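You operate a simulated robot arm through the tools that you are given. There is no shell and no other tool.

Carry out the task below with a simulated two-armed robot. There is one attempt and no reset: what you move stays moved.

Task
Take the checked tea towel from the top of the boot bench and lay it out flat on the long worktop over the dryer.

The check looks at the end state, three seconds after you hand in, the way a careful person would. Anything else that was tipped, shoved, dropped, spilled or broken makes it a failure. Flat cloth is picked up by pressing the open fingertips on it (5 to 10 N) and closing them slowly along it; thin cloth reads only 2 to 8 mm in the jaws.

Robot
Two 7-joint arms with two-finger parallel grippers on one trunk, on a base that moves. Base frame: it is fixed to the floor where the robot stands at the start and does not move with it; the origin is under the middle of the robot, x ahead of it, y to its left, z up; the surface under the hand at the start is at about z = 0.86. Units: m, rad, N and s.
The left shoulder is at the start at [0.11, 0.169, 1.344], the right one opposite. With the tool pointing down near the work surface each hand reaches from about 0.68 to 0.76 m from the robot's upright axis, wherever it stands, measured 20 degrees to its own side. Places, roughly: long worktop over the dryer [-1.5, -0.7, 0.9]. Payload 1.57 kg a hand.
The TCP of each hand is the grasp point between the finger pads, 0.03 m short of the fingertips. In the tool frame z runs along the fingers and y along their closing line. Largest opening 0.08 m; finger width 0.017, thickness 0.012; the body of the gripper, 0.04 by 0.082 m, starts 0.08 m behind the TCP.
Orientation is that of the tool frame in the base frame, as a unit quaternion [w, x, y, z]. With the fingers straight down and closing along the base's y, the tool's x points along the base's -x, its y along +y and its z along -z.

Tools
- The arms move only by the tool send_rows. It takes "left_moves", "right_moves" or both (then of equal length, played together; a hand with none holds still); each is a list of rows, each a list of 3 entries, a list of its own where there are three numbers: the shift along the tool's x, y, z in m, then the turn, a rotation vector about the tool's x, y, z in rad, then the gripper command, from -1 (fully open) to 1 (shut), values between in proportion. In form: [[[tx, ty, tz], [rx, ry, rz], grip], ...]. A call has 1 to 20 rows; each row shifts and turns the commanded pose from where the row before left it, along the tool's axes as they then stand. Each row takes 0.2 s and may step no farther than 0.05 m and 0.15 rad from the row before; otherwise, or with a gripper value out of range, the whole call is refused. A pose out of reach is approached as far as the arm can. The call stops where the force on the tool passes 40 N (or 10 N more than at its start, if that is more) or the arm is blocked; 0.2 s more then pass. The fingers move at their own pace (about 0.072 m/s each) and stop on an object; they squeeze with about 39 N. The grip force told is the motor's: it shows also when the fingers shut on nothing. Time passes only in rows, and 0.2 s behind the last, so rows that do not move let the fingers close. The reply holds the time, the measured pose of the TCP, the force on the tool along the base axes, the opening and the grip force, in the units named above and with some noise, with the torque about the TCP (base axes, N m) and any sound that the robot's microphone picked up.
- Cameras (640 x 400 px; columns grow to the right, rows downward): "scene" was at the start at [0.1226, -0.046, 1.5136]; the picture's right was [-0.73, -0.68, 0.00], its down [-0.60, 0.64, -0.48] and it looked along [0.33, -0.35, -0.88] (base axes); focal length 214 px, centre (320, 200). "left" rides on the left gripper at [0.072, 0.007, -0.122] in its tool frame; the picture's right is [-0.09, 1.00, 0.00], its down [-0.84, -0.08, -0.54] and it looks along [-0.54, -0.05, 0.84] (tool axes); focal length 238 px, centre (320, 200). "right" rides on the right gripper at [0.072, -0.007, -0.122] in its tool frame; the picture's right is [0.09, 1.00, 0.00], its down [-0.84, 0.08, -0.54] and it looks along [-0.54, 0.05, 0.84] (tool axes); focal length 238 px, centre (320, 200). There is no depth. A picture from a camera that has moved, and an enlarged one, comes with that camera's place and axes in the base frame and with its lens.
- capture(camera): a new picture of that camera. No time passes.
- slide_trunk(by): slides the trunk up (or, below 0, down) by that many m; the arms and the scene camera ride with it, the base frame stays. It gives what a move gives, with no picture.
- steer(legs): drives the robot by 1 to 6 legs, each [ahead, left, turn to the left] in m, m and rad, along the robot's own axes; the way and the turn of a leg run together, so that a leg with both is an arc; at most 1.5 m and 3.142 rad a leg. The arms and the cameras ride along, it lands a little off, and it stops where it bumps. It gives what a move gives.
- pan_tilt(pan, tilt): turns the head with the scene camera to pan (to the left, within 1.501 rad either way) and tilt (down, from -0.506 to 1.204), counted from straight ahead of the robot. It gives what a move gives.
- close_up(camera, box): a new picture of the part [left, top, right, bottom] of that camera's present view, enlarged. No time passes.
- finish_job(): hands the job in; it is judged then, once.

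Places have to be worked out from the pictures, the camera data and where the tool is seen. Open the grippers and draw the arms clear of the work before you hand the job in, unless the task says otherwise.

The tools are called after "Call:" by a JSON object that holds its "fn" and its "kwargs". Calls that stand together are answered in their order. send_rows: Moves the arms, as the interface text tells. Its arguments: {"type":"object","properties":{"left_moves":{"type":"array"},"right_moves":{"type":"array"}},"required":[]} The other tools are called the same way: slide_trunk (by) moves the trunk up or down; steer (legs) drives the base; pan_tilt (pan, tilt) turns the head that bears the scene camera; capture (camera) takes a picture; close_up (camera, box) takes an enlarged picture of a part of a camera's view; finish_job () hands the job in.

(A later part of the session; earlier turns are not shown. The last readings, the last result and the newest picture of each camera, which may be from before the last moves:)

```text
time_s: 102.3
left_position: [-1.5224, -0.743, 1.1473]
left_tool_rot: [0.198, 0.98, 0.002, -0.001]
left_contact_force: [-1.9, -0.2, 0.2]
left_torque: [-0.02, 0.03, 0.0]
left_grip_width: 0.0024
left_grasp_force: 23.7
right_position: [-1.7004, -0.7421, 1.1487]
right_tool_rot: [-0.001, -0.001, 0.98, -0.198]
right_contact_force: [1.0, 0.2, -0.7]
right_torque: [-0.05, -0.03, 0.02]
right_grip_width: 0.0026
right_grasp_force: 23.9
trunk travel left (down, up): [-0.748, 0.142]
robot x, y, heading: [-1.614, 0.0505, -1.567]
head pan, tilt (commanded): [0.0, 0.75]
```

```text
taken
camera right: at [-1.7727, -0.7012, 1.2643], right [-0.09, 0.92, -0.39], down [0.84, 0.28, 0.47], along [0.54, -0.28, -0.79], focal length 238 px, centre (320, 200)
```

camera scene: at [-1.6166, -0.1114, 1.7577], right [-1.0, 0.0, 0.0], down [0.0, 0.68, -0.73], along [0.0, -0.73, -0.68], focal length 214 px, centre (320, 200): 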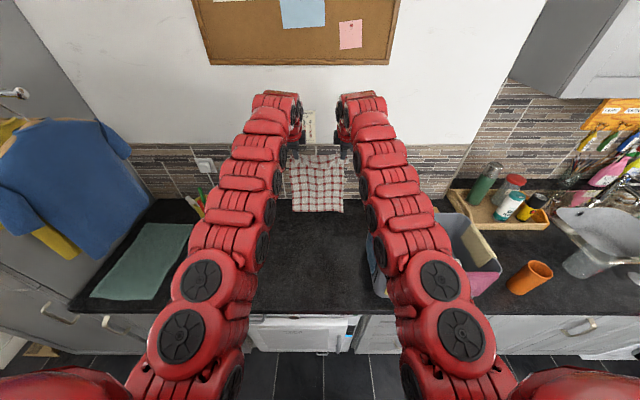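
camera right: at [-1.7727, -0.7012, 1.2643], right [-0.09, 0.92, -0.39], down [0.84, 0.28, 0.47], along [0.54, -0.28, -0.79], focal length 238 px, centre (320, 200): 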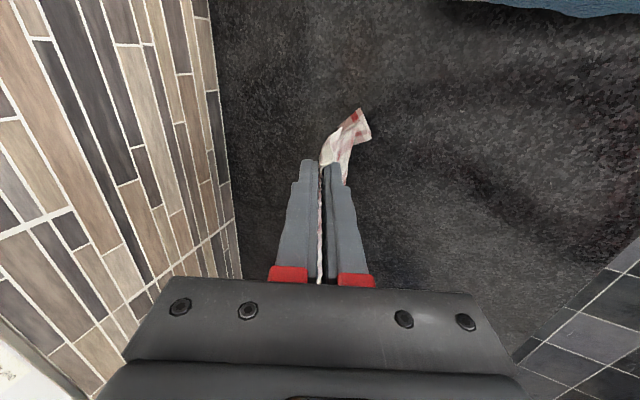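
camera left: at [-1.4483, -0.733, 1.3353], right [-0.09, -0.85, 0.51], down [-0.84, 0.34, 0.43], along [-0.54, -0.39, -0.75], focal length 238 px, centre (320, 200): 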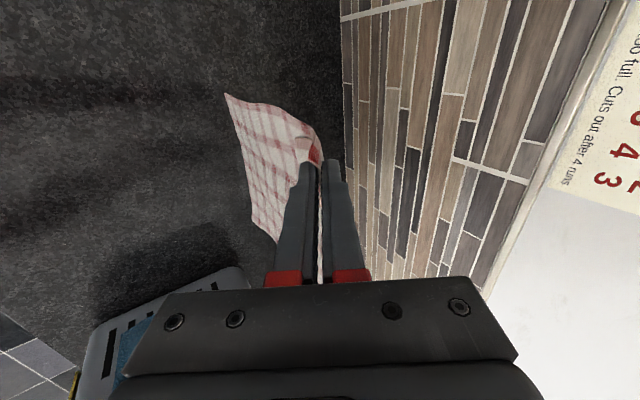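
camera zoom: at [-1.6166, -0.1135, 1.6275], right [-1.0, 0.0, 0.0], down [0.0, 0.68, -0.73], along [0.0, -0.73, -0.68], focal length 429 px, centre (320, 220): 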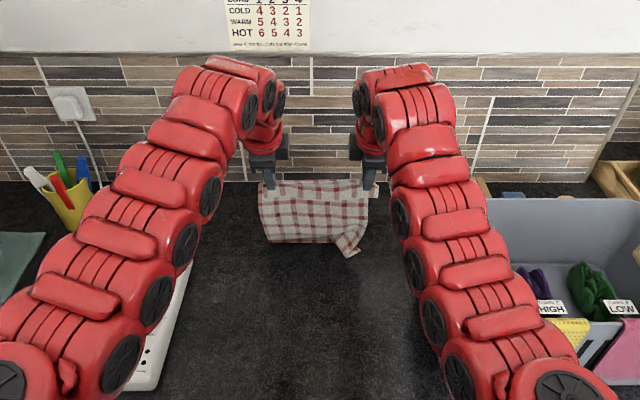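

The right-hand lower corner curled toward me as it touched (it was swinging). I reverse that motion to lift the towel free again and let it hang still.

Call:
{"fn": "send_rows", "kwargs": {"left_moves": [[[0, 0.01256, -0.00535], [-0.0284, 0, 0], 1], [[0, 0.0127, -0.00499], [-0.0284, 0, 0], 1], [[0, 0.01284, -0.00463], [-0.0284, 0, 0], 1], [[0, 0.01297, -0.00426], [-0.0284, 0, 0], 1], [[0, 0.01308, -0.00389], [-0.0284, 0, 0], 1], [[0, 0.00514, -0.00858], [0, 0, 0], 1], [[0, 0, 0], [0, 0, 0], 1], [[0, 0, 0], [0, 0, 0], 1], [[0, 0, 0], [0, 0, 0], 1]], "right_moves": [[[0, -0.01256, -0.00535], [0.0284, 0, 0], 1], [[0, -0.0127, -0.00499], [0.0284, 0, 0], 1], [[0, -0.01284, -0.00463], [0.0284, 0, 0], 1], [[0, -0.01297, -0.00426], [0.0284, 0, 0], 1], [[0, -0.01308, -0.00389], [0.0284, 0, 0], 1], [[0, -0.00514, -0.00858], [0, 0, 0], 1], [[0, 0, 0], [0, 0, 0], 1], [[0, 0, 0], [0, 0, 0], 1], [[0, 0, 0], [0, 0, 0], 1]]}}

Call:
{"fn": "close_up", "kwargs": {"camera": "scene", "box": [220, 90, 420, 290]}}

Call:
{"fn": "capture", "kwargs": {"camera": "right"}}

Call:
{"fn": "capture", "kwargs": {"camera": "left"}}

```text
time_s: 104.3
left_position: [-1.5204, -0.7902, 1.2068]
left_tool_rot: [0.265, 0.964, 0.003, 0.001]
left_contact_force: [-1.8, 0.3, 0.0]
left_torque: [0.02, 0.05, 0.03]
left_grip_width: 0.0025
left_grasp_force: 24.2
right_position: [-1.7014, -0.7889, 1.207]
right_tool_rot: [0.0, -0.001, 0.964, -0.267]
right_contact_force: [2.2, 0.0, -0.3]
right_torque: [0.0, -0.03, 0.01]
right_grip_width: 0.0023
right_grasp_force: 24.0
trunk travel left (down, up): [-0.748, 0.142]
robot x, y, heading: [-1.614, 0.0517, -1.567]
head pan, tilt (commanded): [0.0, 0.75]
```

```text
2.00 times, centred on (320, 190) of scene
camera zoom: at [-1.6167, -0.1132, 1.6275], right [-1.0, 0.0, 0.0], down [0.0, 0.68, -0.73], along [0.0, -0.73, -0.68], focal length 429 px, centre (320, 220)
```

zoom: 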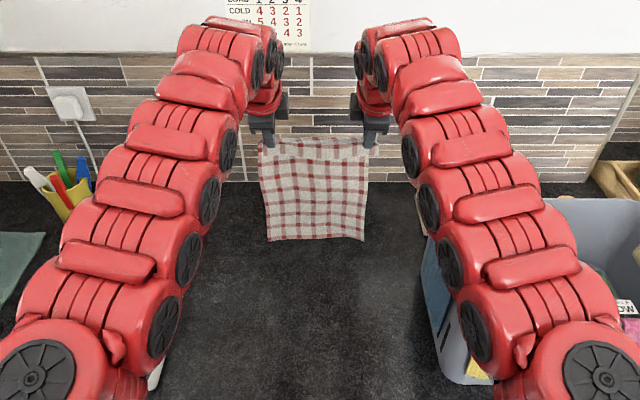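

```text
taken
camera right: at [-1.7734, -0.7326, 1.3161], right [-0.09, 0.85, -0.51], down [0.84, 0.35, 0.42], along [0.54, -0.39, -0.75], focal length 238 px, centre (320, 200)
```

right: 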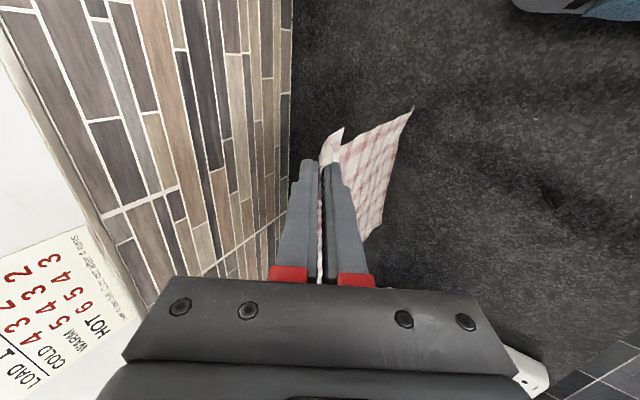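

```text
taken
camera left: at [-1.449, -0.7327, 1.3154], right [-0.09, -0.85, 0.51], down [-0.84, 0.34, 0.43], along [-0.54, -0.39, -0.75], focal length 238 px, centre (320, 200)
```

left: 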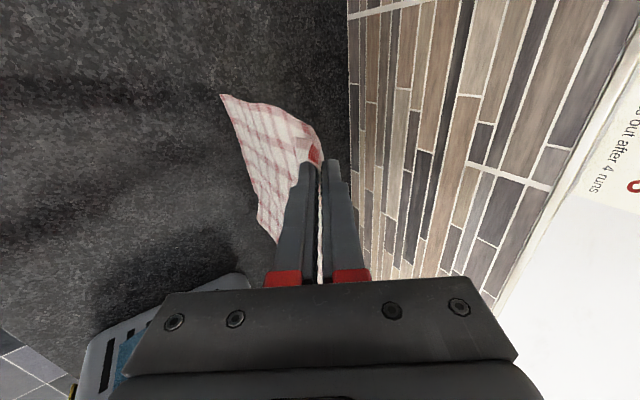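

The towel hangs straight again with its edge right at the surface. I lift 2 cm, move the base 5 cm closer, and then I'll let the edge touch gently and trail while pulling back, so it bends away from me.

Call:
{"fn": "send_rows", "kwargs": {"left_moves": [[[0, 0.00514, -0.00858], [0, 0, 0], 1], [[0, 0.00514, -0.00858], [0, 0, 0], 1]], "right_moves": [[[0, -0.00514, -0.00858], [0, 0, 0], 1], [[0, -0.00514, -0.00858], [0, 0, 0], 1]]}}

Call:
{"fn": "steer", "kwargs": {"legs": [[0.05, 0, 0]]}}

Call:
{"fn": "send_rows", "kwargs": {"left_moves": [[[0, 0, 0], [0, 0, 0], 1], [[0, 0, 0], [0, 0, 0], 1], [[0, 0, 0], [0, 0, 0], 1], [[0, 0, 0], [0, 0, 0], 1], [[0, 0, 0], [0, 0, 0], 1], [[0, 0, 0], [0, 0, 0], 1], [[0, 0, 0], [0, 0, 0], 1], [[0, 0, 0], [0, 0, 0], 1]]}}

Call:
{"fn": "capture", "kwargs": {"camera": "left"}}

Call:
{"fn": "capture", "kwargs": {"camera": "scene"}}

```text
time_s: 104.9
left_position: [-1.5209, -0.7895, 1.2265]
left_tool_rot: [0.267, 0.964, 0.001, 0.0]
left_contact_force: [-1.3, -0.9, -0.4]
left_torque: [0.04, 0.01, -0.03]
left_grip_width: 0.0025
left_grasp_force: 24.3
right_position: [-1.7012, -0.7891, 1.2273]
right_tool_rot: [-0.001, 0.0, 0.964, -0.267]
right_contact_force: [1.7, 0.1, 0.5]
right_torque: [0.02, 0.0, 0.03]
right_grip_width: 0.0022
right_grasp_force: 23.1
trunk travel left (down, up): [-0.748, 0.142]
robot x, y, heading: [-1.6123, 0.0502, -1.564]
head pan, tilt (commanded): [0.0, 0.75]
```

```text
time_s: 105.8
left_position: [-1.5203, -0.8351, 1.2305]
left_tool_rot: [0.269, 0.963, 0.001, 0.001]
left_contact_force: [-1.2, 0.0, 1.1]
left_torque: [-0.03, 0.0, -0.02]
left_grip_width: 0.0023
left_grasp_force: 24.4
right_position: [-1.7021, -0.8326, 1.2297]
right_tool_rot: [-0.001, 0.0, 0.963, -0.269]
right_contact_force: [1.1, -0.1, 0.3]
right_torque: [-0.01, -0.03, 0.03]
right_grip_width: 0.0023
right_grasp_force: 23.7
trunk travel left (down, up): [-0.748, 0.142]
robot x, y, heading: [-1.6146, -0.0036, -1.57]
head pan, tilt (commanded): [0.0, 0.75]
```

```text
time_s: 107.6
left_position: [-1.5212, -0.8391, 1.2267]
left_tool_rot: [0.266, 0.964, 0.001, 0.0]
left_contact_force: [-2.2, -0.4, 0.0]
left_torque: [-0.01, 0.0, -0.02]
left_grip_width: 0.0025
left_grasp_force: 24.2
right_position: [-1.7016, -0.8382, 1.2264]
right_tool_rot: [-0.001, 0.0, 0.964, -0.266]
right_contact_force: [1.1, 0.1, 1.5]
right_torque: [0.02, 0.0, -0.01]
right_grip_width: 0.0023
right_grasp_force: 24.0
trunk travel left (down, up): [-0.748, 0.142]
robot x, y, heading: [-1.6134, -0.0024, -1.569]
head pan, tilt (commanded): [0.0, 0.75]
```

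```text
taken
camera left: at [-1.4495, -0.782, 1.3349], right [-0.09, -0.85, 0.51], down [-0.84, 0.34, 0.43], along [-0.54, -0.39, -0.75], focal length 238 px, centre (320, 200)
```

left: 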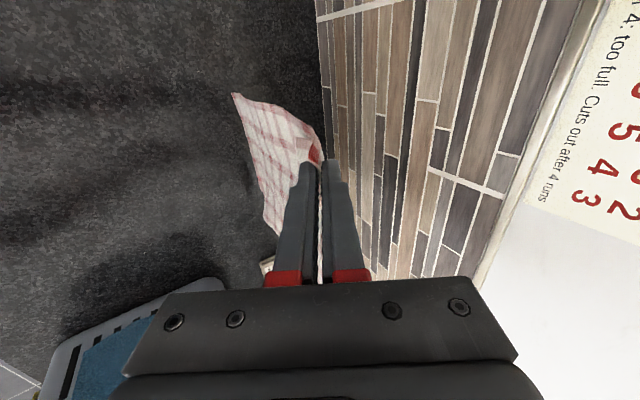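

```text
taken
camera scene: at [-1.6166, -0.1624, 1.6274], right [-1.0, 0.0, 0.0], down [0.0, 0.68, -0.73], along [0.0, -0.73, -0.68], focal length 214 px, centre (320, 200)
```

scene: 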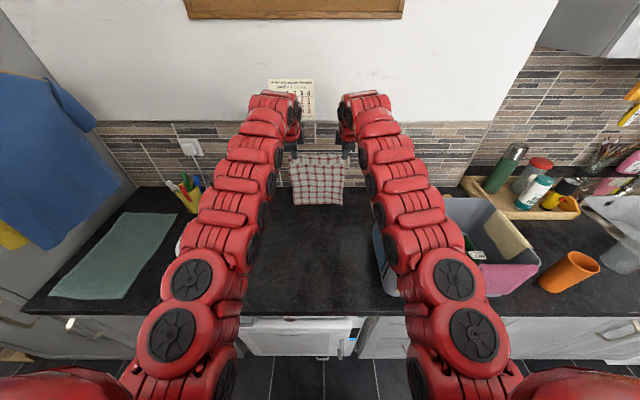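

Hanging still at y≈-0.84. I lower 2.2 cm slowly to touch.

Call:
{"fn": "send_rows", "kwargs": {"left_moves": [[[0, -0.00283, 0.00472], [0, 0, 0], 1], [[0, -0.00283, 0.00472], [0, 0, 0], 1], [[0, -0.00283, 0.00472], [0, 0, 0], 1], [[0, -0.00283, 0.00472], [0, 0, 0], 1], [[0, 0, 0], [0, 0, 0], 1], [[0, 0, 0], [0, 0, 0], 1], [[0, 0, 0], [0, 0, 0], 1]], "right_moves": [[[0, 0.00283, 0.00472], [0, 0, 0], 1], [[0, 0.00283, 0.00472], [0, 0, 0], 1], [[0, 0.00283, 0.00472], [0, 0, 0], 1], [[0, 0.00283, 0.00472], [0, 0, 0], 1], [[0, 0, 0], [0, 0, 0], 1], [[0, 0, 0], [0, 0, 0], 1], [[0, 0, 0], [0, 0, 0], 1]]}}

Call:
{"fn": "close_up", "kwargs": {"camera": "left", "box": [180, 60, 340, 280]}}

Call:
{"fn": "close_up", "kwargs": {"camera": "right", "box": [300, 60, 460, 280]}}

Call:
{"fn": "close_up", "kwargs": {"camera": "scene", "box": [260, 130, 380, 230]}}

```text
time_s: 109.2
left_position: [-1.5216, -0.8381, 1.2046]
left_tool_rot: [0.267, 0.964, 0.001, 0.001]
left_contact_force: [-1.8, -0.2, -0.4]
left_torque: [0.03, 0.0, -0.01]
left_grip_width: 0.0025
left_grasp_force: 23.9
right_position: [-1.701, -0.8383, 1.204]
right_tool_rot: [-0.001, -0.002, 0.964, -0.267]
right_contact_force: [1.5, -0.4, -0.1]
right_torque: [0.02, -0.04, 0.02]
right_grip_width: 0.0022
right_grasp_force: 23.4
trunk travel left (down, up): [-0.748, 0.142]
robot x, y, heading: [-1.6137, 0.0007, -1.568]
head pan, tilt (commanded): [0.0, 0.75]
```

```text
1.82 times, centred on (260, 170) of left
camera zoom: at [-1.4495, -0.7818, 1.3132], right [-0.09, -0.85, 0.51], down [-0.84, 0.34, 0.43], along [-0.54, -0.39, -0.75], focal length 433 px, centre (429, 254)
```

zoom: 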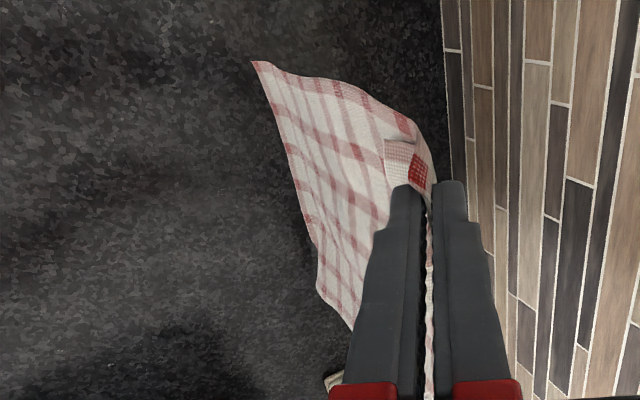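

```text
1.82 times, centred on (380, 170) of right
camera zoom: at [-1.7735, -0.7813, 1.3137], right [-0.09, 0.85, -0.51], down [0.84, 0.35, 0.42], along [0.54, -0.39, -0.75], focal length 433 px, centre (211, 254)
```

zoom: 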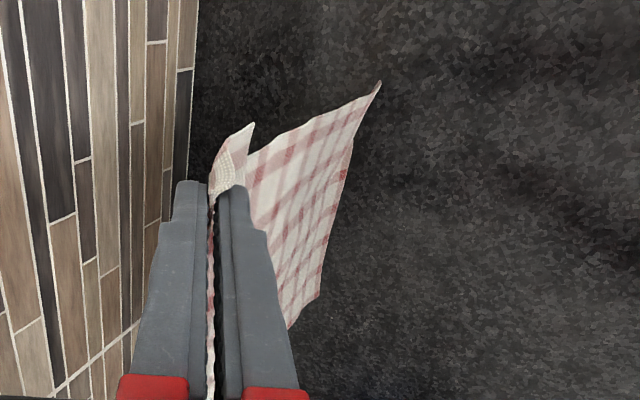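

```text
4.00 times, centred on (320, 180) of scene
camera zoom: at [-1.6165, -0.1621, 1.6275], right [-1.0, 0.0, 0.0], down [0.0, 0.68, -0.73], along [0.0, -0.73, -0.68], focal length 858 px, centre (320, 280)
```

zoom: 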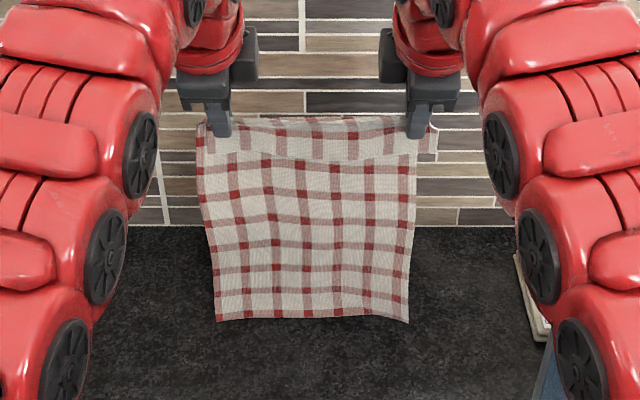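

The edge still seems a centimetre or two above the surface. I lower another 1.2 cm slowly and look again for contact.

Call:
{"fn": "send_rows", "kwargs": {"left_moves": [[[0, -0.00206, 0.00343], [0, 0, 0], 1], [[0, -0.00206, 0.00343], [0, 0, 0], 1], [[0, -0.00206, 0.00343], [0, 0, 0], 1], [[0, 0, 0], [0, 0, 0], 1], [[0, 0, 0], [0, 0, 0], 1]], "right_moves": [[[0, 0.00206, 0.00343], [0, 0, 0], 1], [[0, 0.00206, 0.00343], [0, 0, 0], 1], [[0, 0.00206, 0.00343], [0, 0, 0], 1], [[0, 0, 0], [0, 0, 0], 1], [[0, 0, 0], [0, 0, 0], 1]]}}

Call:
{"fn": "close_up", "kwargs": {"camera": "scene", "box": [260, 130, 380, 230]}}

Call:
{"fn": "close_up", "kwargs": {"camera": "right", "box": [300, 60, 460, 280]}}

```text
time_s: 110.4
left_position: [-1.5211, -0.8391, 1.1923]
left_tool_rot: [0.267, 0.964, 0.001, 0.0]
left_contact_force: [-1.5, 0.2, -0.5]
left_torque: [-0.01, 0.03, -0.01]
left_grip_width: 0.0026
left_grasp_force: 23.8
right_position: [-1.7022, -0.8371, 1.1936]
right_tool_rot: [-0.001, 0.0, 0.964, -0.267]
right_contact_force: [2.7, -0.1, 0.0]
right_torque: [0.02, -0.03, 0.03]
right_grip_width: 0.0021
right_grasp_force: 24.0
trunk travel left (down, up): [-0.748, 0.142]
robot x, y, heading: [-1.6146, -0.0003, -1.57]
head pan, tilt (commanded): [0.0, 0.75]
```

```text
4.00 times, centred on (320, 180) of scene
camera zoom: at [-1.6166, -0.1619, 1.6275], right [-1.0, 0.0, 0.0], down [0.0, 0.68, -0.73], along [0.0, -0.73, -0.68], focal length 858 px, centre (320, 280)
```

zoom: 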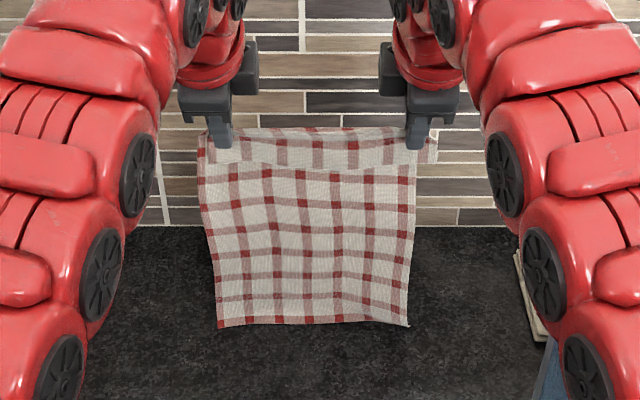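

```text
1.82 times, centred on (380, 170) of right
camera zoom: at [-1.774, -0.7809, 1.3022], right [-0.09, 0.85, -0.51], down [0.84, 0.35, 0.42], along [0.54, -0.39, -0.75], focal length 433 px, centre (211, 254)
```

zoom: 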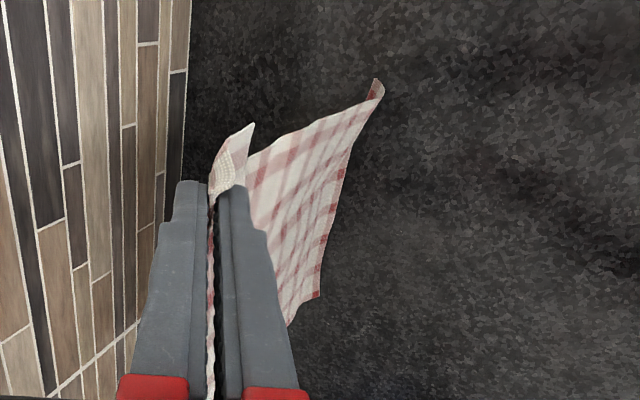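

The edge is now touching (it barely moved in the picture for this step). I pull back ~4.5 cm with only slight lowering so that the edge trails on the far side.

Call:
{"fn": "send_rows", "kwargs": {"left_moves": [[[0, -0.00969, -0.00231], [0.0284, 0, 0], 1], [[0, -0.00975, -0.00203], [0.0284, 0, 0], 1], [[0, -0.0098, -0.00175], [0.0284, 0, 0], 1], [[0, -0.00985, -0.00148], [0.0284, 0, 0], 1], [[0, -0.00989, -0.0012], [0.0284, 0, 0], 1]], "right_moves": [[[0, 0.00969, -0.00231], [-0.0284, 0, 0], 1], [[0, 0.00975, -0.00203], [-0.0284, 0, 0], 1], [[0, 0.0098, -0.00175], [-0.0284, 0, 0], 1], [[0, 0.00985, -0.00148], [-0.0284, 0, 0], 1], [[0, 0.00989, -0.0012], [-0.0284, 0, 0], 1]]}}

Call:
{"fn": "close_up", "kwargs": {"camera": "scene", "box": [260, 130, 380, 230]}}

Call:
{"fn": "close_up", "kwargs": {"camera": "right", "box": [260, 40, 460, 280]}}

```text
time_s: 111.6
left_position: [-1.5218, -0.7905, 1.1785]
left_tool_rot: [0.198, 0.98, 0.0, 0.0]
left_contact_force: [-1.4, 0.0, 0.4]
left_torque: [-0.01, -0.01, 0.03]
left_grip_width: 0.0023
left_grasp_force: 24.2
right_position: [-1.7027, -0.7896, 1.1776]
right_tool_rot: [0.0, 0.001, 0.981, -0.196]
right_contact_force: [0.9, 0.0, -1.3]
right_torque: [0.0, 0.0, 0.02]
right_grip_width: 0.0027
right_grasp_force: 24.0
trunk travel left (down, up): [-0.748, 0.142]
robot x, y, heading: [-1.6142, 0.0006, -1.568]
head pan, tilt (commanded): [0.0, 0.75]
```

```text
4.00 times, centred on (320, 180) of scene
camera zoom: at [-1.6167, -0.1618, 1.6275], right [-1.0, 0.0, 0.0], down [0.0, 0.68, -0.73], along [0.0, -0.73, -0.68], focal length 858 px, centre (320, 280)
```

zoom: 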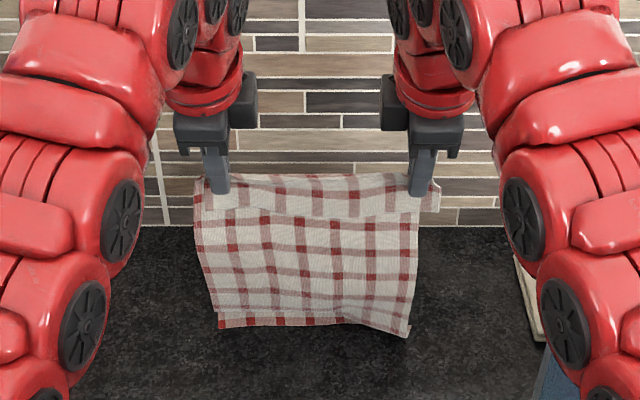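

```text
1.67 times, centred on (360, 160) of right
camera zoom: at [-1.7737, -0.7489, 1.2935], right [-0.09, 0.92, -0.38], down [0.84, 0.28, 0.47], along [0.54, -0.28, -0.8], focal length 397 px, centre (253, 267)
```

zoom: 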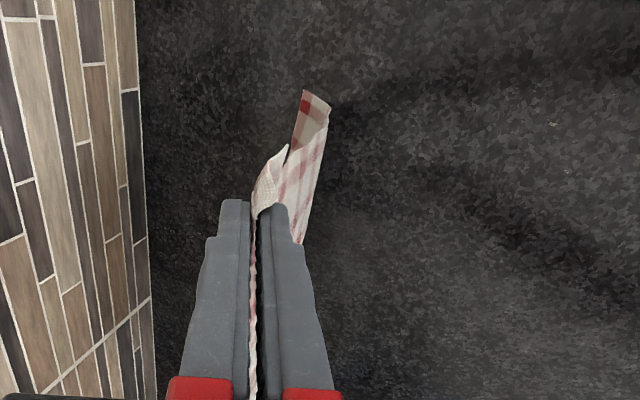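

The picture near the lower edge is ambiguous, so I zoom in closer from the head and left cameras before going on.

Call:
{"fn": "close_up", "kwargs": {"camera": "scene", "box": [290, 180, 350, 220]}}

Call:
{"fn": "close_up", "kwargs": {"camera": "left", "box": [160, 20, 360, 220]}}

```text
10.00 times, centred on (320, 200) of scene
camera zoom: at [-1.6167, -0.1618, 1.6275], right [-1.0, 0.0, 0.0], down [0.0, 0.68, -0.73], along [0.0, -0.73, -0.68], focal length 2145 px, centre (320, 200)
```

zoom: 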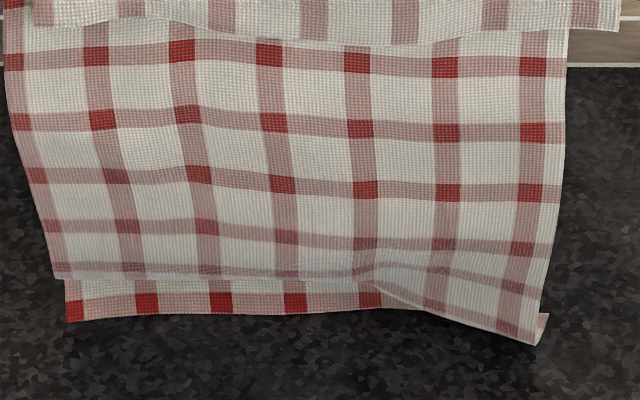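

```text
2.00 times, centred on (260, 120) of left
camera zoom: at [-1.4502, -0.7496, 1.2937], right [-0.09, -0.92, 0.39], down [-0.84, 0.28, 0.47], along [-0.54, -0.28, -0.79], focal length 477 px, centre (440, 360)
```

zoom: 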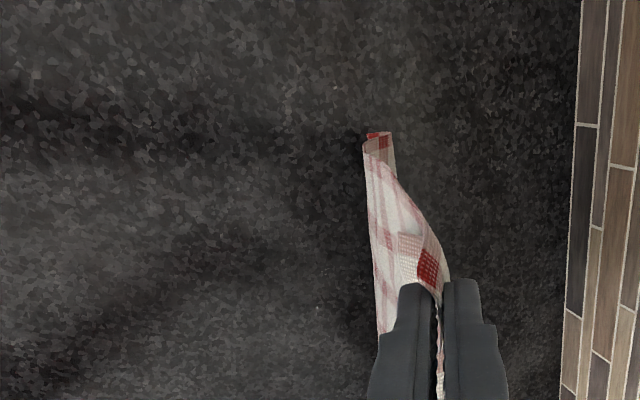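

Triangulating from two cameras: the lower edge rests on the counter at y≈-0.86 along its whole width, with the sheet leaning back toward me—just what I want. I continue the combined back-and-down motion.

Call:
{"fn": "send_rows", "kwargs": {"left_moves": [[[0, -0.01256, 0.00535], [0.0284, 0, 0], 1], [[0, -0.0124, 0.00571], [0.0284, 0, 0], 1], [[0, -0.01223, 0.00606], [0.0284, 0, 0], 1], [[0, -0.01206, 0.0064], [0.0284, 0, 0], 1], [[0, -0.01187, 0.00674], [0.0284, 0, 0], 1]], "right_moves": [[[0, 0.01256, 0.00535], [-0.0284, 0, 0], 1], [[0, 0.0124, 0.00571], [-0.0284, 0, 0], 1], [[0, 0.01223, 0.00606], [-0.0284, 0, 0], 1], [[0, 0.01206, 0.0064], [-0.0284, 0, 0], 1], [[0, 0.01187, 0.00674], [-0.0284, 0, 0], 1]]}}

Call:
{"fn": "close_up", "kwargs": {"camera": "scene", "box": [270, 140, 370, 220]}}

Call:
{"fn": "close_up", "kwargs": {"camera": "left", "box": [200, 20, 400, 220]}}

Call:
{"fn": "close_up", "kwargs": {"camera": "right", "box": [240, 20, 440, 220]}}

```text
time_s: 112.8
left_position: [-1.5217, -0.7432, 1.1291]
left_tool_rot: [0.128, 0.992, 0.001, -0.001]
left_contact_force: [-0.6, 0.0, 0.5]
left_torque: [-0.08, 0.05, -0.02]
left_grip_width: 0.0023
left_grasp_force: 23.7
right_position: [-1.7002, -0.742, 1.1279]
right_tool_rot: [-0.001, 0.0, 0.992, -0.127]
right_contact_force: [0.7, 0.7, 0.2]
right_torque: [-0.03, 0.0, 0.01]
right_grip_width: 0.0024
right_grasp_force: 23.9
trunk travel left (down, up): [-0.748, 0.142]
robot x, y, heading: [-1.6141, 0.0002, -1.569]
head pan, tilt (commanded): [0.0, 0.75]
```

```text
5.00 times, centred on (320, 180) of scene
camera zoom: at [-1.6167, -0.1619, 1.6275], right [-1.0, 0.0, 0.0], down [0.0, 0.68, -0.73], along [0.0, -0.73, -0.68], focal length 1072 px, centre (320, 300)
```

zoom: 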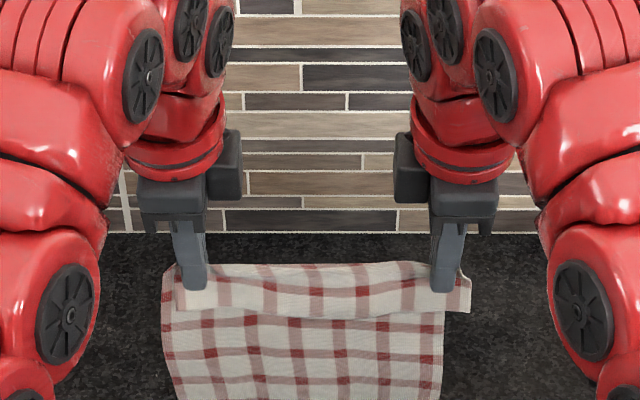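

```text
2.00 times, centred on (300, 120) of left
camera zoom: at [-1.4501, -0.719, 1.2491], right [-0.09, -0.96, 0.25], down [-0.84, 0.21, 0.51], along [-0.54, -0.17, -0.83], focal length 477 px, centre (360, 360)
```

zoom: 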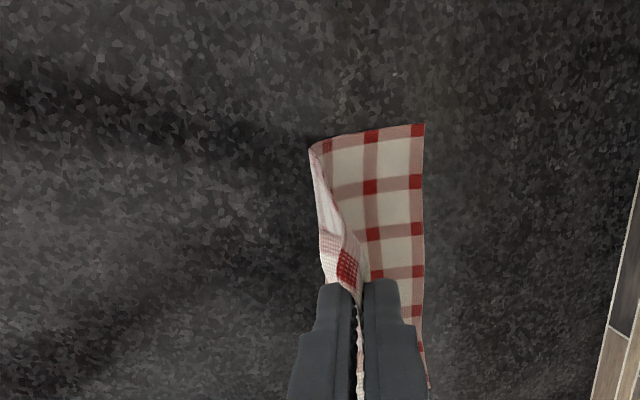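

```text
2.00 times, centred on (340, 120) of right
camera zoom: at [-1.7734, -0.7184, 1.2494], right [-0.09, 0.96, -0.25], down [0.84, 0.21, 0.5], along [0.54, -0.16, -0.83], focal length 477 px, centre (280, 360)
```

zoom: 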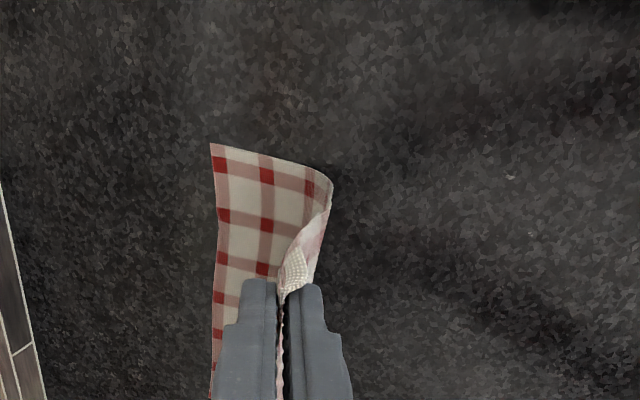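

Excellent: about 8 cm now lies flat on the far side with a straight edge in both wrist views. I continue with the next nine rows of the same motion.

Call:
{"fn": "send_rows", "kwargs": {"left_moves": [[[0, -0.01167, 0.00707], [0.0284, 0, 0], 1], [[0, -0.01146, 0.0074], [0.0284, 0, 0], 1], [[0, -0.01125, 0.00773], [0.0284, 0, 0], 1], [[0, -0.01103, 0.00804], [0.0284, 0, 0], 1], [[0, -0.01079, 0.00835], [0.0284, 0, 0], 1], [[0, -0.01055, 0.00866], [0.0284, 0, 0], 1], [[0, -0.0103, 0.00895], [0.0284, 0, 0], 1]], "right_moves": [[[0, 0.01167, 0.00707], [-0.0284, 0, 0], 1], [[0, 0.01146, 0.0074], [-0.0284, 0, 0], 1], [[0, 0.01125, 0.00773], [-0.0284, 0, 0], 1], [[0, 0.01103, 0.00804], [-0.0284, 0, 0], 1], [[0, 0.01079, 0.00835], [-0.0284, 0, 0], 1], [[0, 0.01055, 0.00866], [-0.0284, 0, 0], 1], [[0, 0.0103, 0.00895], [-0.0284, 0, 0], 1]]}}

Call:
{"fn": "close_up", "kwargs": {"camera": "scene", "box": [260, 150, 380, 230]}}

Call:
{"fn": "capture", "kwargs": {"camera": "left"}}

Call:
{"fn": "capture", "kwargs": {"camera": "right"}}

```text
time_s: 114.4
left_position: [-1.5215, -0.6769, 1.0617]
left_tool_rot: [0.029, 1.0, 0.001, 0.0]
left_contact_force: [-1.5, -0.6, 0.0]
left_torque: [-0.01, 0.03, -0.01]
left_grip_width: 0.0024
left_grasp_force: 24.0
right_position: [-1.701, -0.6753, 1.0599]
right_tool_rot: [0.0, 0.0, 1.0, -0.029]
right_contact_force: [1.2, 0.1, -0.6]
right_torque: [-0.03, 0.0, 0.02]
right_grip_width: 0.0022
right_grasp_force: 24.1
trunk travel left (down, up): [-0.748, 0.142]
robot x, y, heading: [-1.6162, -0.0048, -1.571]
head pan, tilt (commanded): [0.0, 0.75]
```

```text
5.00 times, centred on (320, 190) of scene
camera zoom: at [-1.6165, -0.1618, 1.6275], right [-1.0, 0.0, 0.0], down [0.0, 0.68, -0.73], along [0.0, -0.73, -0.68], focal length 1072 px, centre (320, 250)
```

zoom: 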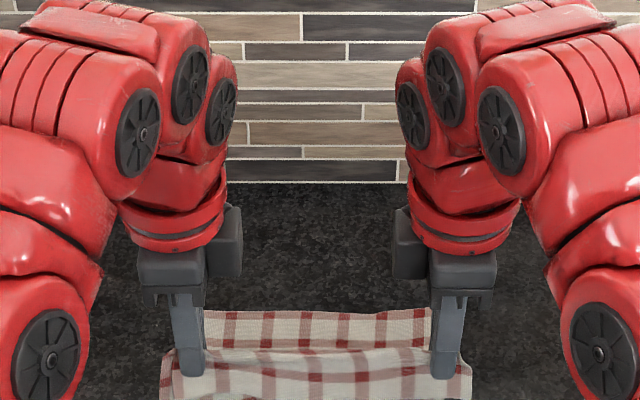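

```text
taken
camera left: at [-1.4493, -0.6766, 1.1829], right [-0.09, -0.99, 0.06], down [-0.84, 0.11, 0.54], along [-0.54, 0.0, -0.84], focal length 238 px, centre (320, 200)
```

left: 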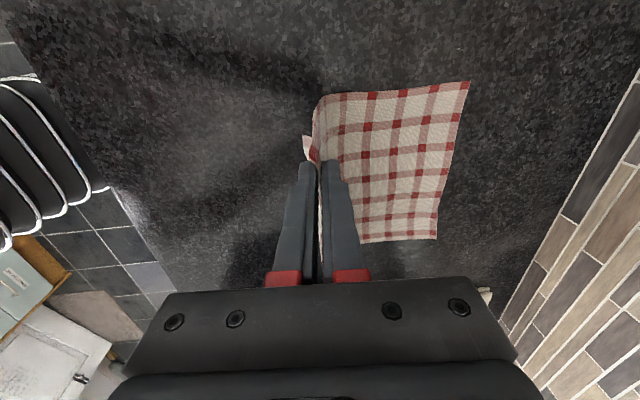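

```text
taken
camera right: at [-1.7732, -0.6757, 1.1836], right [-0.09, 0.99, -0.06], down [0.84, 0.11, 0.54], along [0.54, 0.0, -0.84], focal length 238 px, centre (320, 200)
```

right: 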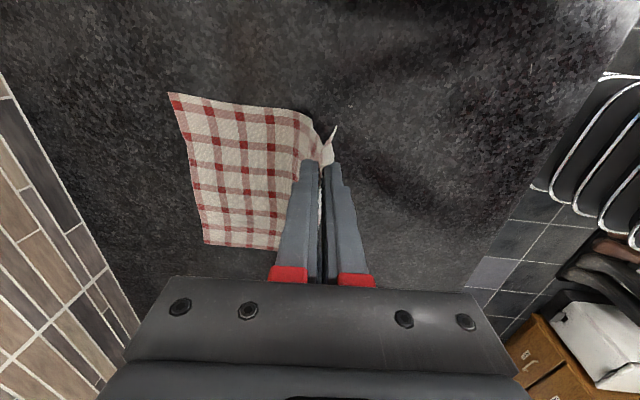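

About 13 cm lies flat, far edge straight at y≈-0.855. Three more rows bring the fingers vertical; then I'll use the base for the remaining backward motion since the arms near their inner limit.

Call:
{"fn": "send_rows", "kwargs": {"left_moves": [[[0, -0.01056, 0.0094], [0.0193, 0, 0], 1], [[0, -0.01038, 0.0096], [0.0193, 0, 0], 1], [[0, -0.0102, 0.0098], [0.0193, 0, 0], 1]], "right_moves": [[[0, 0.01056, 0.0094], [-0.0193, 0, 0], 1], [[0, 0.01038, 0.0096], [-0.0193, 0, 0], 1], [[0, 0.0102, 0.0098], [-0.0193, 0, 0], 1]]}}

Call:
{"fn": "steer", "kwargs": {"legs": [[-0.022, 0, 0]]}}

Call:
{"fn": "send_rows", "kwargs": {"left_moves": [[[0, 0, 0.0075], [0, 0, 0], 1], [[0, 0, 0.0075], [0, 0, 0], 1], [[0, 0, 0.0075], [0, 0, 0], 1]], "right_moves": [[[0, 0, 0.0075], [0, 0, 0], 1], [[0, 0, 0.0075], [0, 0, 0], 1], [[0, 0, 0.0075], [0, 0, 0], 1]]}}

Call:
{"fn": "capture", "kwargs": {"camera": "left"}}

Call:
{"fn": "capture", "kwargs": {"camera": "right"}}

```text
time_s: 115.2
left_position: [-1.5212, -0.6471, 1.0315]
left_tool_rot: [-0.001, 1.0, 0.001, 0.0]
left_contact_force: [-1.2, 0.6, -0.3]
left_torque: [-0.03, -0.02, 0.04]
left_grip_width: 0.0024
left_grasp_force: 24.1
right_position: [-1.7015, -0.6441, 1.0309]
right_tool_rot: [-0.001, 0.0, 1.0, 0.001]
right_contact_force: [1.3, -0.2, 0.2]
right_torque: [-0.03, 0.0, 0.0]
right_grip_width: 0.0025
right_grasp_force: 24.0
trunk travel left (down, up): [-0.748, 0.142]
robot x, y, heading: [-1.617, 0.0009, -1.564]
head pan, tilt (commanded): [0.0, 0.75]
```

```text
time_s: 116.0
left_position: [-1.5226, -0.6291, 1.0289]
left_tool_rot: [-0.003, 1.0, 0.001, 0.0]
left_contact_force: [-0.2, -0.3, -0.7]
left_torque: [0.03, 0.02, 0.03]
left_grip_width: 0.0025
left_grasp_force: 23.2
right_position: [-1.7015, -0.6263, 1.0283]
right_tool_rot: [-0.001, 0.0, 1.0, 0.003]
right_contact_force: [0.3, 0.7, 0.1]
right_torque: [0.01, -0.06, 0.0]
right_grip_width: 0.0022
right_grasp_force: 23.6
trunk travel left (down, up): [-0.748, 0.142]
robot x, y, heading: [-1.6164, 0.0177, -1.568]
head pan, tilt (commanded): [0.0, 0.75]
```

```text
time_s: 116.8
left_position: [-1.523, -0.6255, 1.0067]
left_tool_rot: [-0.002, 1.0, 0.001, -0.001]
left_contact_force: [-0.8, -0.4, -0.5]
left_torque: [-0.03, 0.04, 0.01]
left_grip_width: 0.0025
left_grasp_force: 24.6
right_position: [-1.7014, -0.6247, 1.0082]
right_tool_rot: [-0.001, 0.0, 1.0, 0.001]
right_contact_force: [0.6, 0.5, 0.2]
right_torque: [-0.03, -0.02, 0.0]
right_grip_width: 0.0027
right_grasp_force: 23.9
trunk travel left (down, up): [-0.748, 0.142]
robot x, y, heading: [-1.6158, 0.0224, -1.567]
head pan, tilt (commanded): [0.0, 0.75]
```

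```text
taken
camera left: at [-1.4504, -0.6311, 1.1308], right [-0.09, -1.0, 0.0], down [-0.84, 0.07, 0.54], along [-0.54, 0.05, -0.84], focal length 238 px, centre (320, 200)
```

left: 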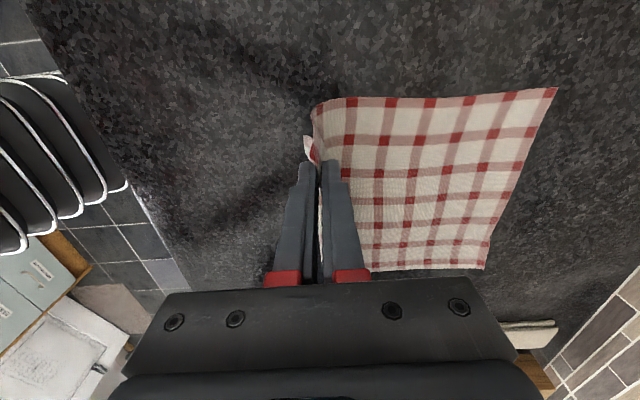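

```text
taken
camera right: at [-1.7732, -0.6313, 1.1316], right [-0.09, 1.0, 0.0], down [0.84, 0.08, 0.54], along [0.54, 0.05, -0.84], focal length 238 px, centre (320, 200)
```

right: 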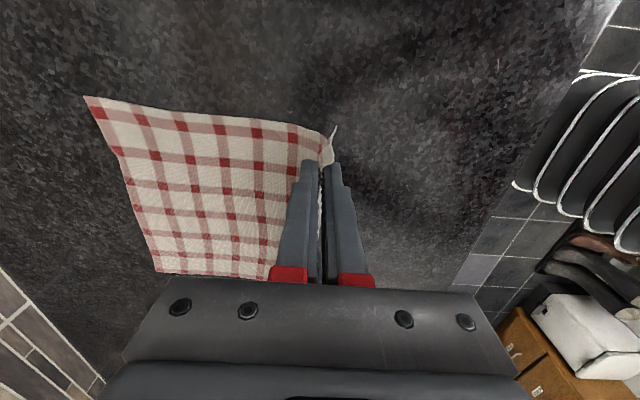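

Very flat so far. Another 2.2 cm back with the base and 3 cm down.

Call:
{"fn": "steer", "kwargs": {"legs": [[-0.022, 0, 0]]}}

Call:
{"fn": "send_rows", "kwargs": {"left_moves": [[[0, 0, 0.0075], [0, 0, 0], 1], [[0, 0, 0.0075], [0, 0, 0], 1], [[0, 0, 0.0075], [0, 0, 0], 1], [[0, 0, 0.0075], [0, 0, 0], 1]], "right_moves": [[[0, 0, 0.0075], [0, 0, 0], 1], [[0, 0, 0.0075], [0, 0, 0], 1], [[0, 0, 0.0075], [0, 0, 0], 1], [[0, 0, 0.0075], [0, 0, 0], 1]]}}

Call:
{"fn": "close_up", "kwargs": {"camera": "left", "box": [220, 60, 500, 290]}}

Call:
{"fn": "close_up", "kwargs": {"camera": "right", "box": [140, 60, 420, 290]}}

Call:
{"fn": "capture", "kwargs": {"camera": "scene"}}

```text
time_s: 117.6
left_position: [-1.5217, -0.6059, 1.0064]
left_tool_rot: [-0.003, 1.0, 0.001, 0.0]
left_contact_force: [-0.8, -0.6, -0.5]
left_torque: [0.01, 0.04, 0.0]
left_grip_width: 0.0024
left_grasp_force: 23.8
right_position: [-1.7014, -0.6066, 1.0062]
right_tool_rot: [-0.001, 0.0, 1.0, 0.003]
right_contact_force: [1.6, 0.4, -0.2]
right_torque: [0.0, 0.0, -0.01]
right_grip_width: 0.0025
right_grasp_force: 23.9
trunk travel left (down, up): [-0.748, 0.142]
robot x, y, heading: [-1.6148, 0.0462, -1.57]
head pan, tilt (commanded): [0.0, 0.75]
```

```text
time_s: 118.6
left_position: [-1.5233, -0.6037, 0.9783]
left_tool_rot: [-0.001, 1.0, 0.001, -0.001]
left_contact_force: [-0.7, -0.2, -0.6]
left_torque: [-0.01, 0.02, 0.01]
left_grip_width: 0.0022
left_grasp_force: 23.4
right_position: [-1.7018, -0.6043, 0.9763]
right_tool_rot: [0.0, 0.0, 1.0, 0.002]
right_contact_force: [0.7, 1.3, 0.3]
right_torque: [-0.03, 0.01, 0.01]
right_grip_width: 0.0023
right_grasp_force: 24.2
trunk travel left (down, up): [-0.748, 0.142]
robot x, y, heading: [-1.6121, 0.0453, -1.567]
head pan, tilt (commanded): [0.0, 0.75]
```

```text
1.74 times, centred on (360, 175) of left
camera zoom: at [-1.4506, -0.6109, 1.0999], right [-0.09, -1.0, 0.0], down [-0.84, 0.07, 0.54], along [-0.54, 0.05, -0.84], focal length 414 px, centre (250, 244)
```

zoom: 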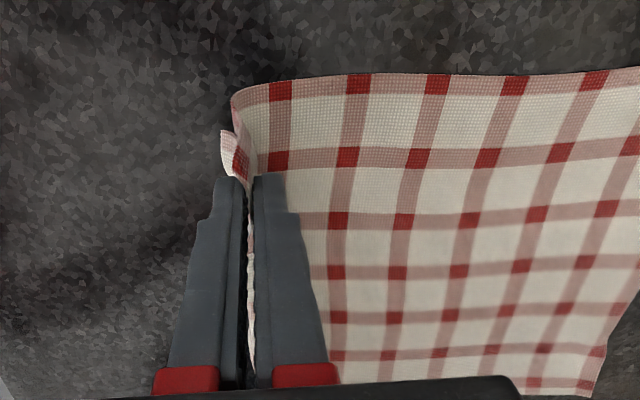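

```text
1.74 times, centred on (280, 175) of right
camera zoom: at [-1.773, -0.6115, 1.1003], right [-0.09, 1.0, 0.0], down [0.84, 0.08, 0.54], along [0.54, 0.05, -0.84], focal length 414 px, centre (390, 244)
```

zoom: 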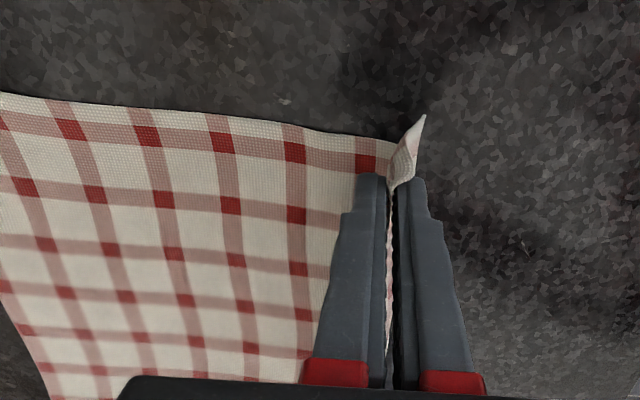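

```text
taken
camera scene: at [-1.6167, -0.1201, 1.6273], right [-1.0, 0.0, 0.0], down [0.0, 0.68, -0.73], along [0.0, -0.73, -0.68], focal length 214 px, centre (320, 200)
```

scene: 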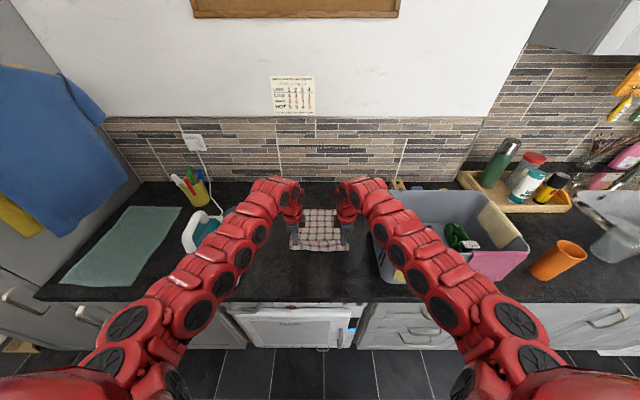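

The sheet is almost down; the tips are ~4.5 cm above the counter at y≈-0.604. I look at the near flap before the last descent.

Call:
{"fn": "close_up", "kwargs": {"camera": "scene", "box": [270, 190, 370, 265]}}

```text
5.33 times, centred on (320, 228) of scene
camera zoom: at [-1.6167, -0.1201, 1.6273], right [-1.0, 0.0, 0.0], down [0.0, 0.68, -0.73], along [0.0, -0.73, -0.68], focal length 1144 px, centre (320, 53)
```

zoom: 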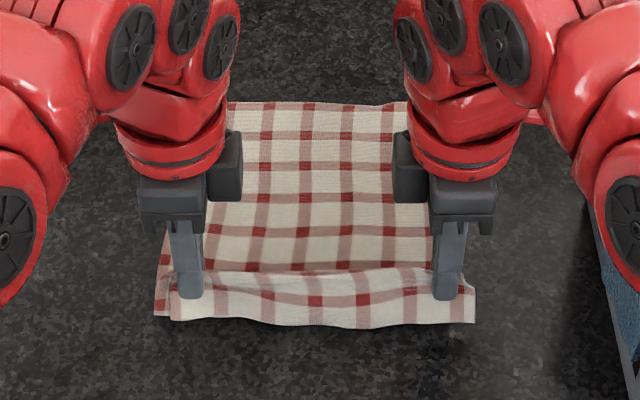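

The near flap hangs about 3.5 cm below the tips on my side. I lower and at the same time drift slightly forward so the flap's edge is left trailing toward me rather than being tucked under.

Call:
{"fn": "send_rows", "kwargs": {"left_moves": [[[0, 0, 0.007], [0, 0, 0], 1], [[0, 0.001, 0.007], [0, 0, 0], 1], [[0, 0.005, 0.004], [0, 0, 0], 1], [[0, 0.005, 0.004], [0, 0, 0], 1], [[0, 0.005, 0.004], [0, 0, 0], 1]], "right_moves": [[[0, 0, 0.007], [0, 0, 0], 1], [[0, -0.001, 0.007], [0, 0, 0], 1], [[0, -0.005, 0.004], [0, 0, 0], 1], [[0, -0.005, 0.004], [0, 0, 0], 1], [[0, -0.005, 0.004], [0, 0, 0], 1]]}}

Call:
{"fn": "close_up", "kwargs": {"camera": "scene", "box": [270, 190, 370, 265]}}

Call:
{"fn": "close_up", "kwargs": {"camera": "left", "box": [220, 60, 500, 290]}}

Call:
{"fn": "close_up", "kwargs": {"camera": "right", "box": [140, 60, 420, 290]}}

```text
time_s: 119.8
left_position: [-1.5232, -0.6188, 0.9532]
left_tool_rot: [-0.001, 1.0, 0.002, 0.0]
left_contact_force: [-1.6, 0.4, -0.6]
left_torque: [-0.02, 0.01, -0.01]
left_grip_width: 0.0025
left_grasp_force: 24.0
right_position: [-1.7019, -0.6195, 0.9519]
right_tool_rot: [-0.001, 0.001, 1.0, 0.0]
right_contact_force: [1.2, -0.2, -0.1]
right_torque: [-0.03, 0.0, 0.03]
right_grip_width: 0.0023
right_grasp_force: 23.2
trunk travel left (down, up): [-0.748, 0.142]
robot x, y, heading: [-1.6151, 0.0413, -1.568]
head pan, tilt (commanded): [0.0, 0.75]
```

```text
5.33 times, centred on (320, 228) of scene
camera zoom: at [-1.6167, -0.1193, 1.6274], right [-1.0, 0.0, 0.0], down [0.0, 0.68, -0.73], along [0.0, -0.73, -0.68], focal length 1144 px, centre (320, 53)
```

zoom: 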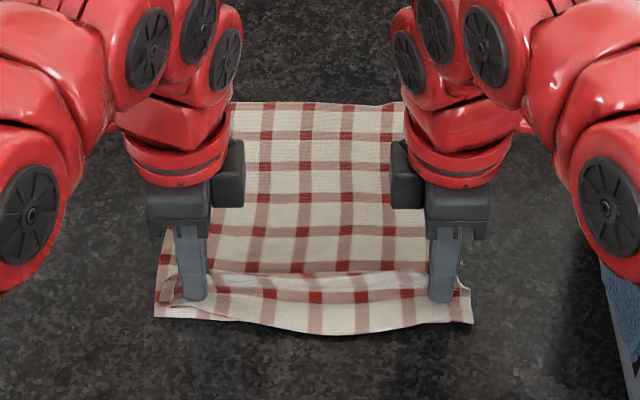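

```text
1.74 times, centred on (360, 175) of left
camera zoom: at [-1.4503, -0.6267, 1.0745], right [-0.09, -1.0, 0.0], down [-0.84, 0.07, 0.54], along [-0.54, 0.05, -0.84], focal length 414 px, centre (250, 244)
```

zoom: 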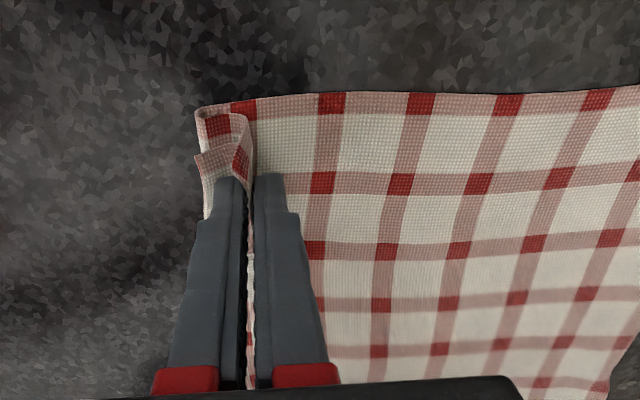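

```text
1.74 times, centred on (280, 175) of right
camera zoom: at [-1.7732, -0.6268, 1.0752], right [-0.09, 1.0, 0.0], down [0.84, 0.08, 0.54], along [0.54, 0.05, -0.84], focal length 414 px, centre (390, 244)
```

zoom: 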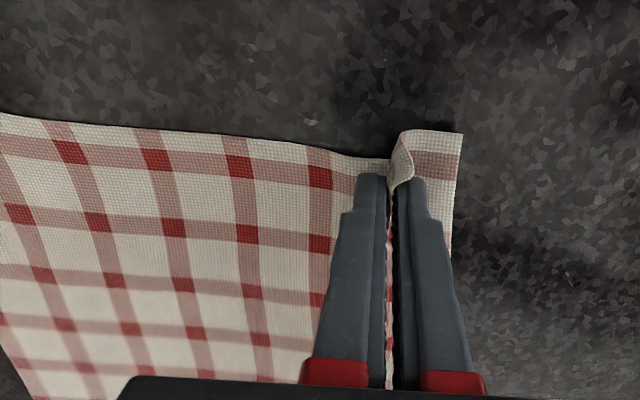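

The right flap fell nicely toward me, but on the left the forward drift gave slack and the sheet folded a little under the pinch. I pull back ~1.8 cm with a slight lift to draw it taut again.

Call:
{"fn": "send_rows", "kwargs": {"left_moves": [[[0, -0.006, -0.004], [0, 0, 0], 1], [[0, -0.006, -0.004], [0, 0, 0], 1], [[0, -0.006, -0.004], [0, 0, 0], 1], [[0, -0.002, -0.002], [0, 0, 0], 1], [[0, 0, 0], [0, 0, 0], 1]], "right_moves": [[[0, 0.006, -0.004], [0, 0, 0], 1], [[0, 0.006, -0.004], [0, 0, 0], 1], [[0, 0.006, -0.004], [0, 0, 0], 1], [[0, 0.002, -0.002], [0, 0, 0], 1], [[0, 0, 0], [0, 0, 0], 1]]}}

Call:
{"fn": "close_up", "kwargs": {"camera": "scene", "box": [270, 190, 370, 265]}}

Call:
{"fn": "close_up", "kwargs": {"camera": "left", "box": [220, 60, 500, 290]}}

Call:
{"fn": "close_up", "kwargs": {"camera": "right", "box": [140, 60, 420, 290]}}

```text
time_s: 121.0
left_position: [-1.522, -0.5995, 0.9667]
left_tool_rot: [0.0, 1.0, 0.001, -0.001]
left_contact_force: [-1.4, 0.8, 0.0]
left_torque: [-0.03, -0.01, 0.0]
left_grip_width: 0.0024
left_grasp_force: 23.9
right_position: [-1.701, -0.5992, 0.9659]
right_tool_rot: [-0.002, 0.0, 1.0, 0.001]
right_contact_force: [1.1, -0.7, -0.3]
right_torque: [-0.02, -0.01, -0.02]
right_grip_width: 0.0026
right_grasp_force: 24.3
trunk travel left (down, up): [-0.748, 0.142]
robot x, y, heading: [-1.6138, 0.0404, -1.571]
head pan, tilt (commanded): [0.0, 0.75]
```

```text
5.33 times, centred on (320, 228) of scene
camera zoom: at [-1.6167, -0.119, 1.6275], right [-1.0, 0.0, 0.0], down [0.0, 0.68, -0.73], along [0.0, -0.73, -0.68], focal length 1144 px, centre (320, 53)
```

zoom: 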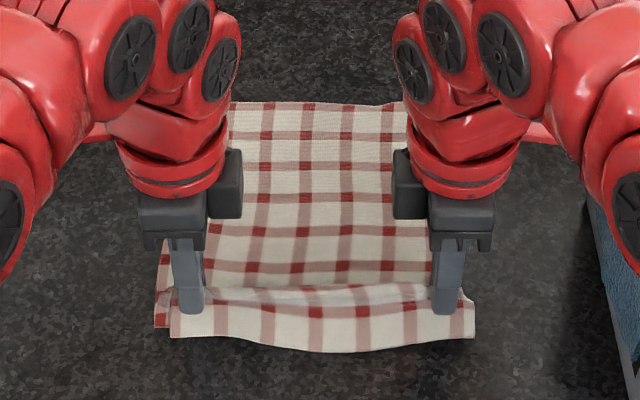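

```text
1.74 times, centred on (360, 175) of left
camera zoom: at [-1.4504, -0.606, 1.0883], right [-0.09, -1.0, 0.0], down [-0.84, 0.07, 0.54], along [-0.54, 0.05, -0.84], focal length 414 px, centre (250, 244)
```

zoom: 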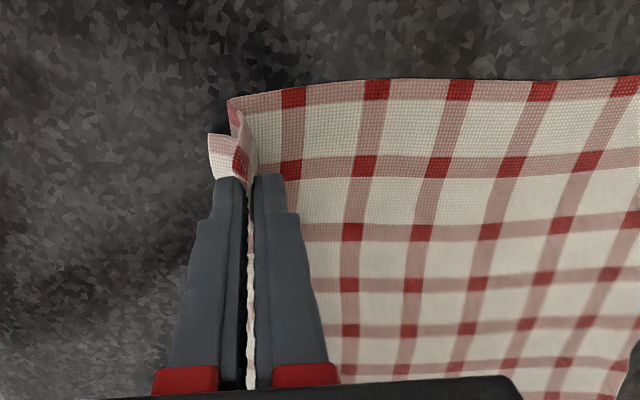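

```text
1.74 times, centred on (280, 175) of right
camera zoom: at [-1.7731, -0.6063, 1.0895], right [-0.09, 1.0, 0.0], down [0.84, 0.08, 0.54], along [0.54, 0.05, -0.84], focal length 414 px, centre (390, 244)
```

zoom: 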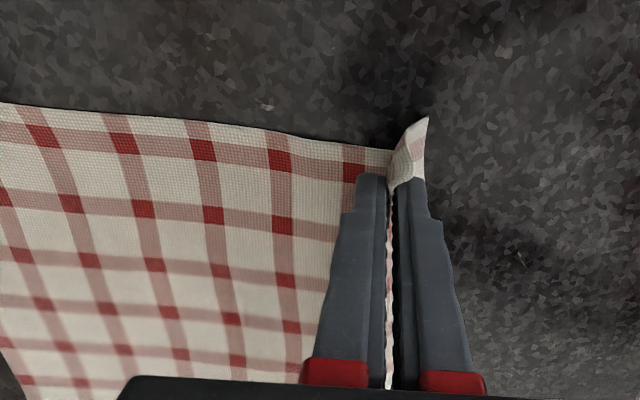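

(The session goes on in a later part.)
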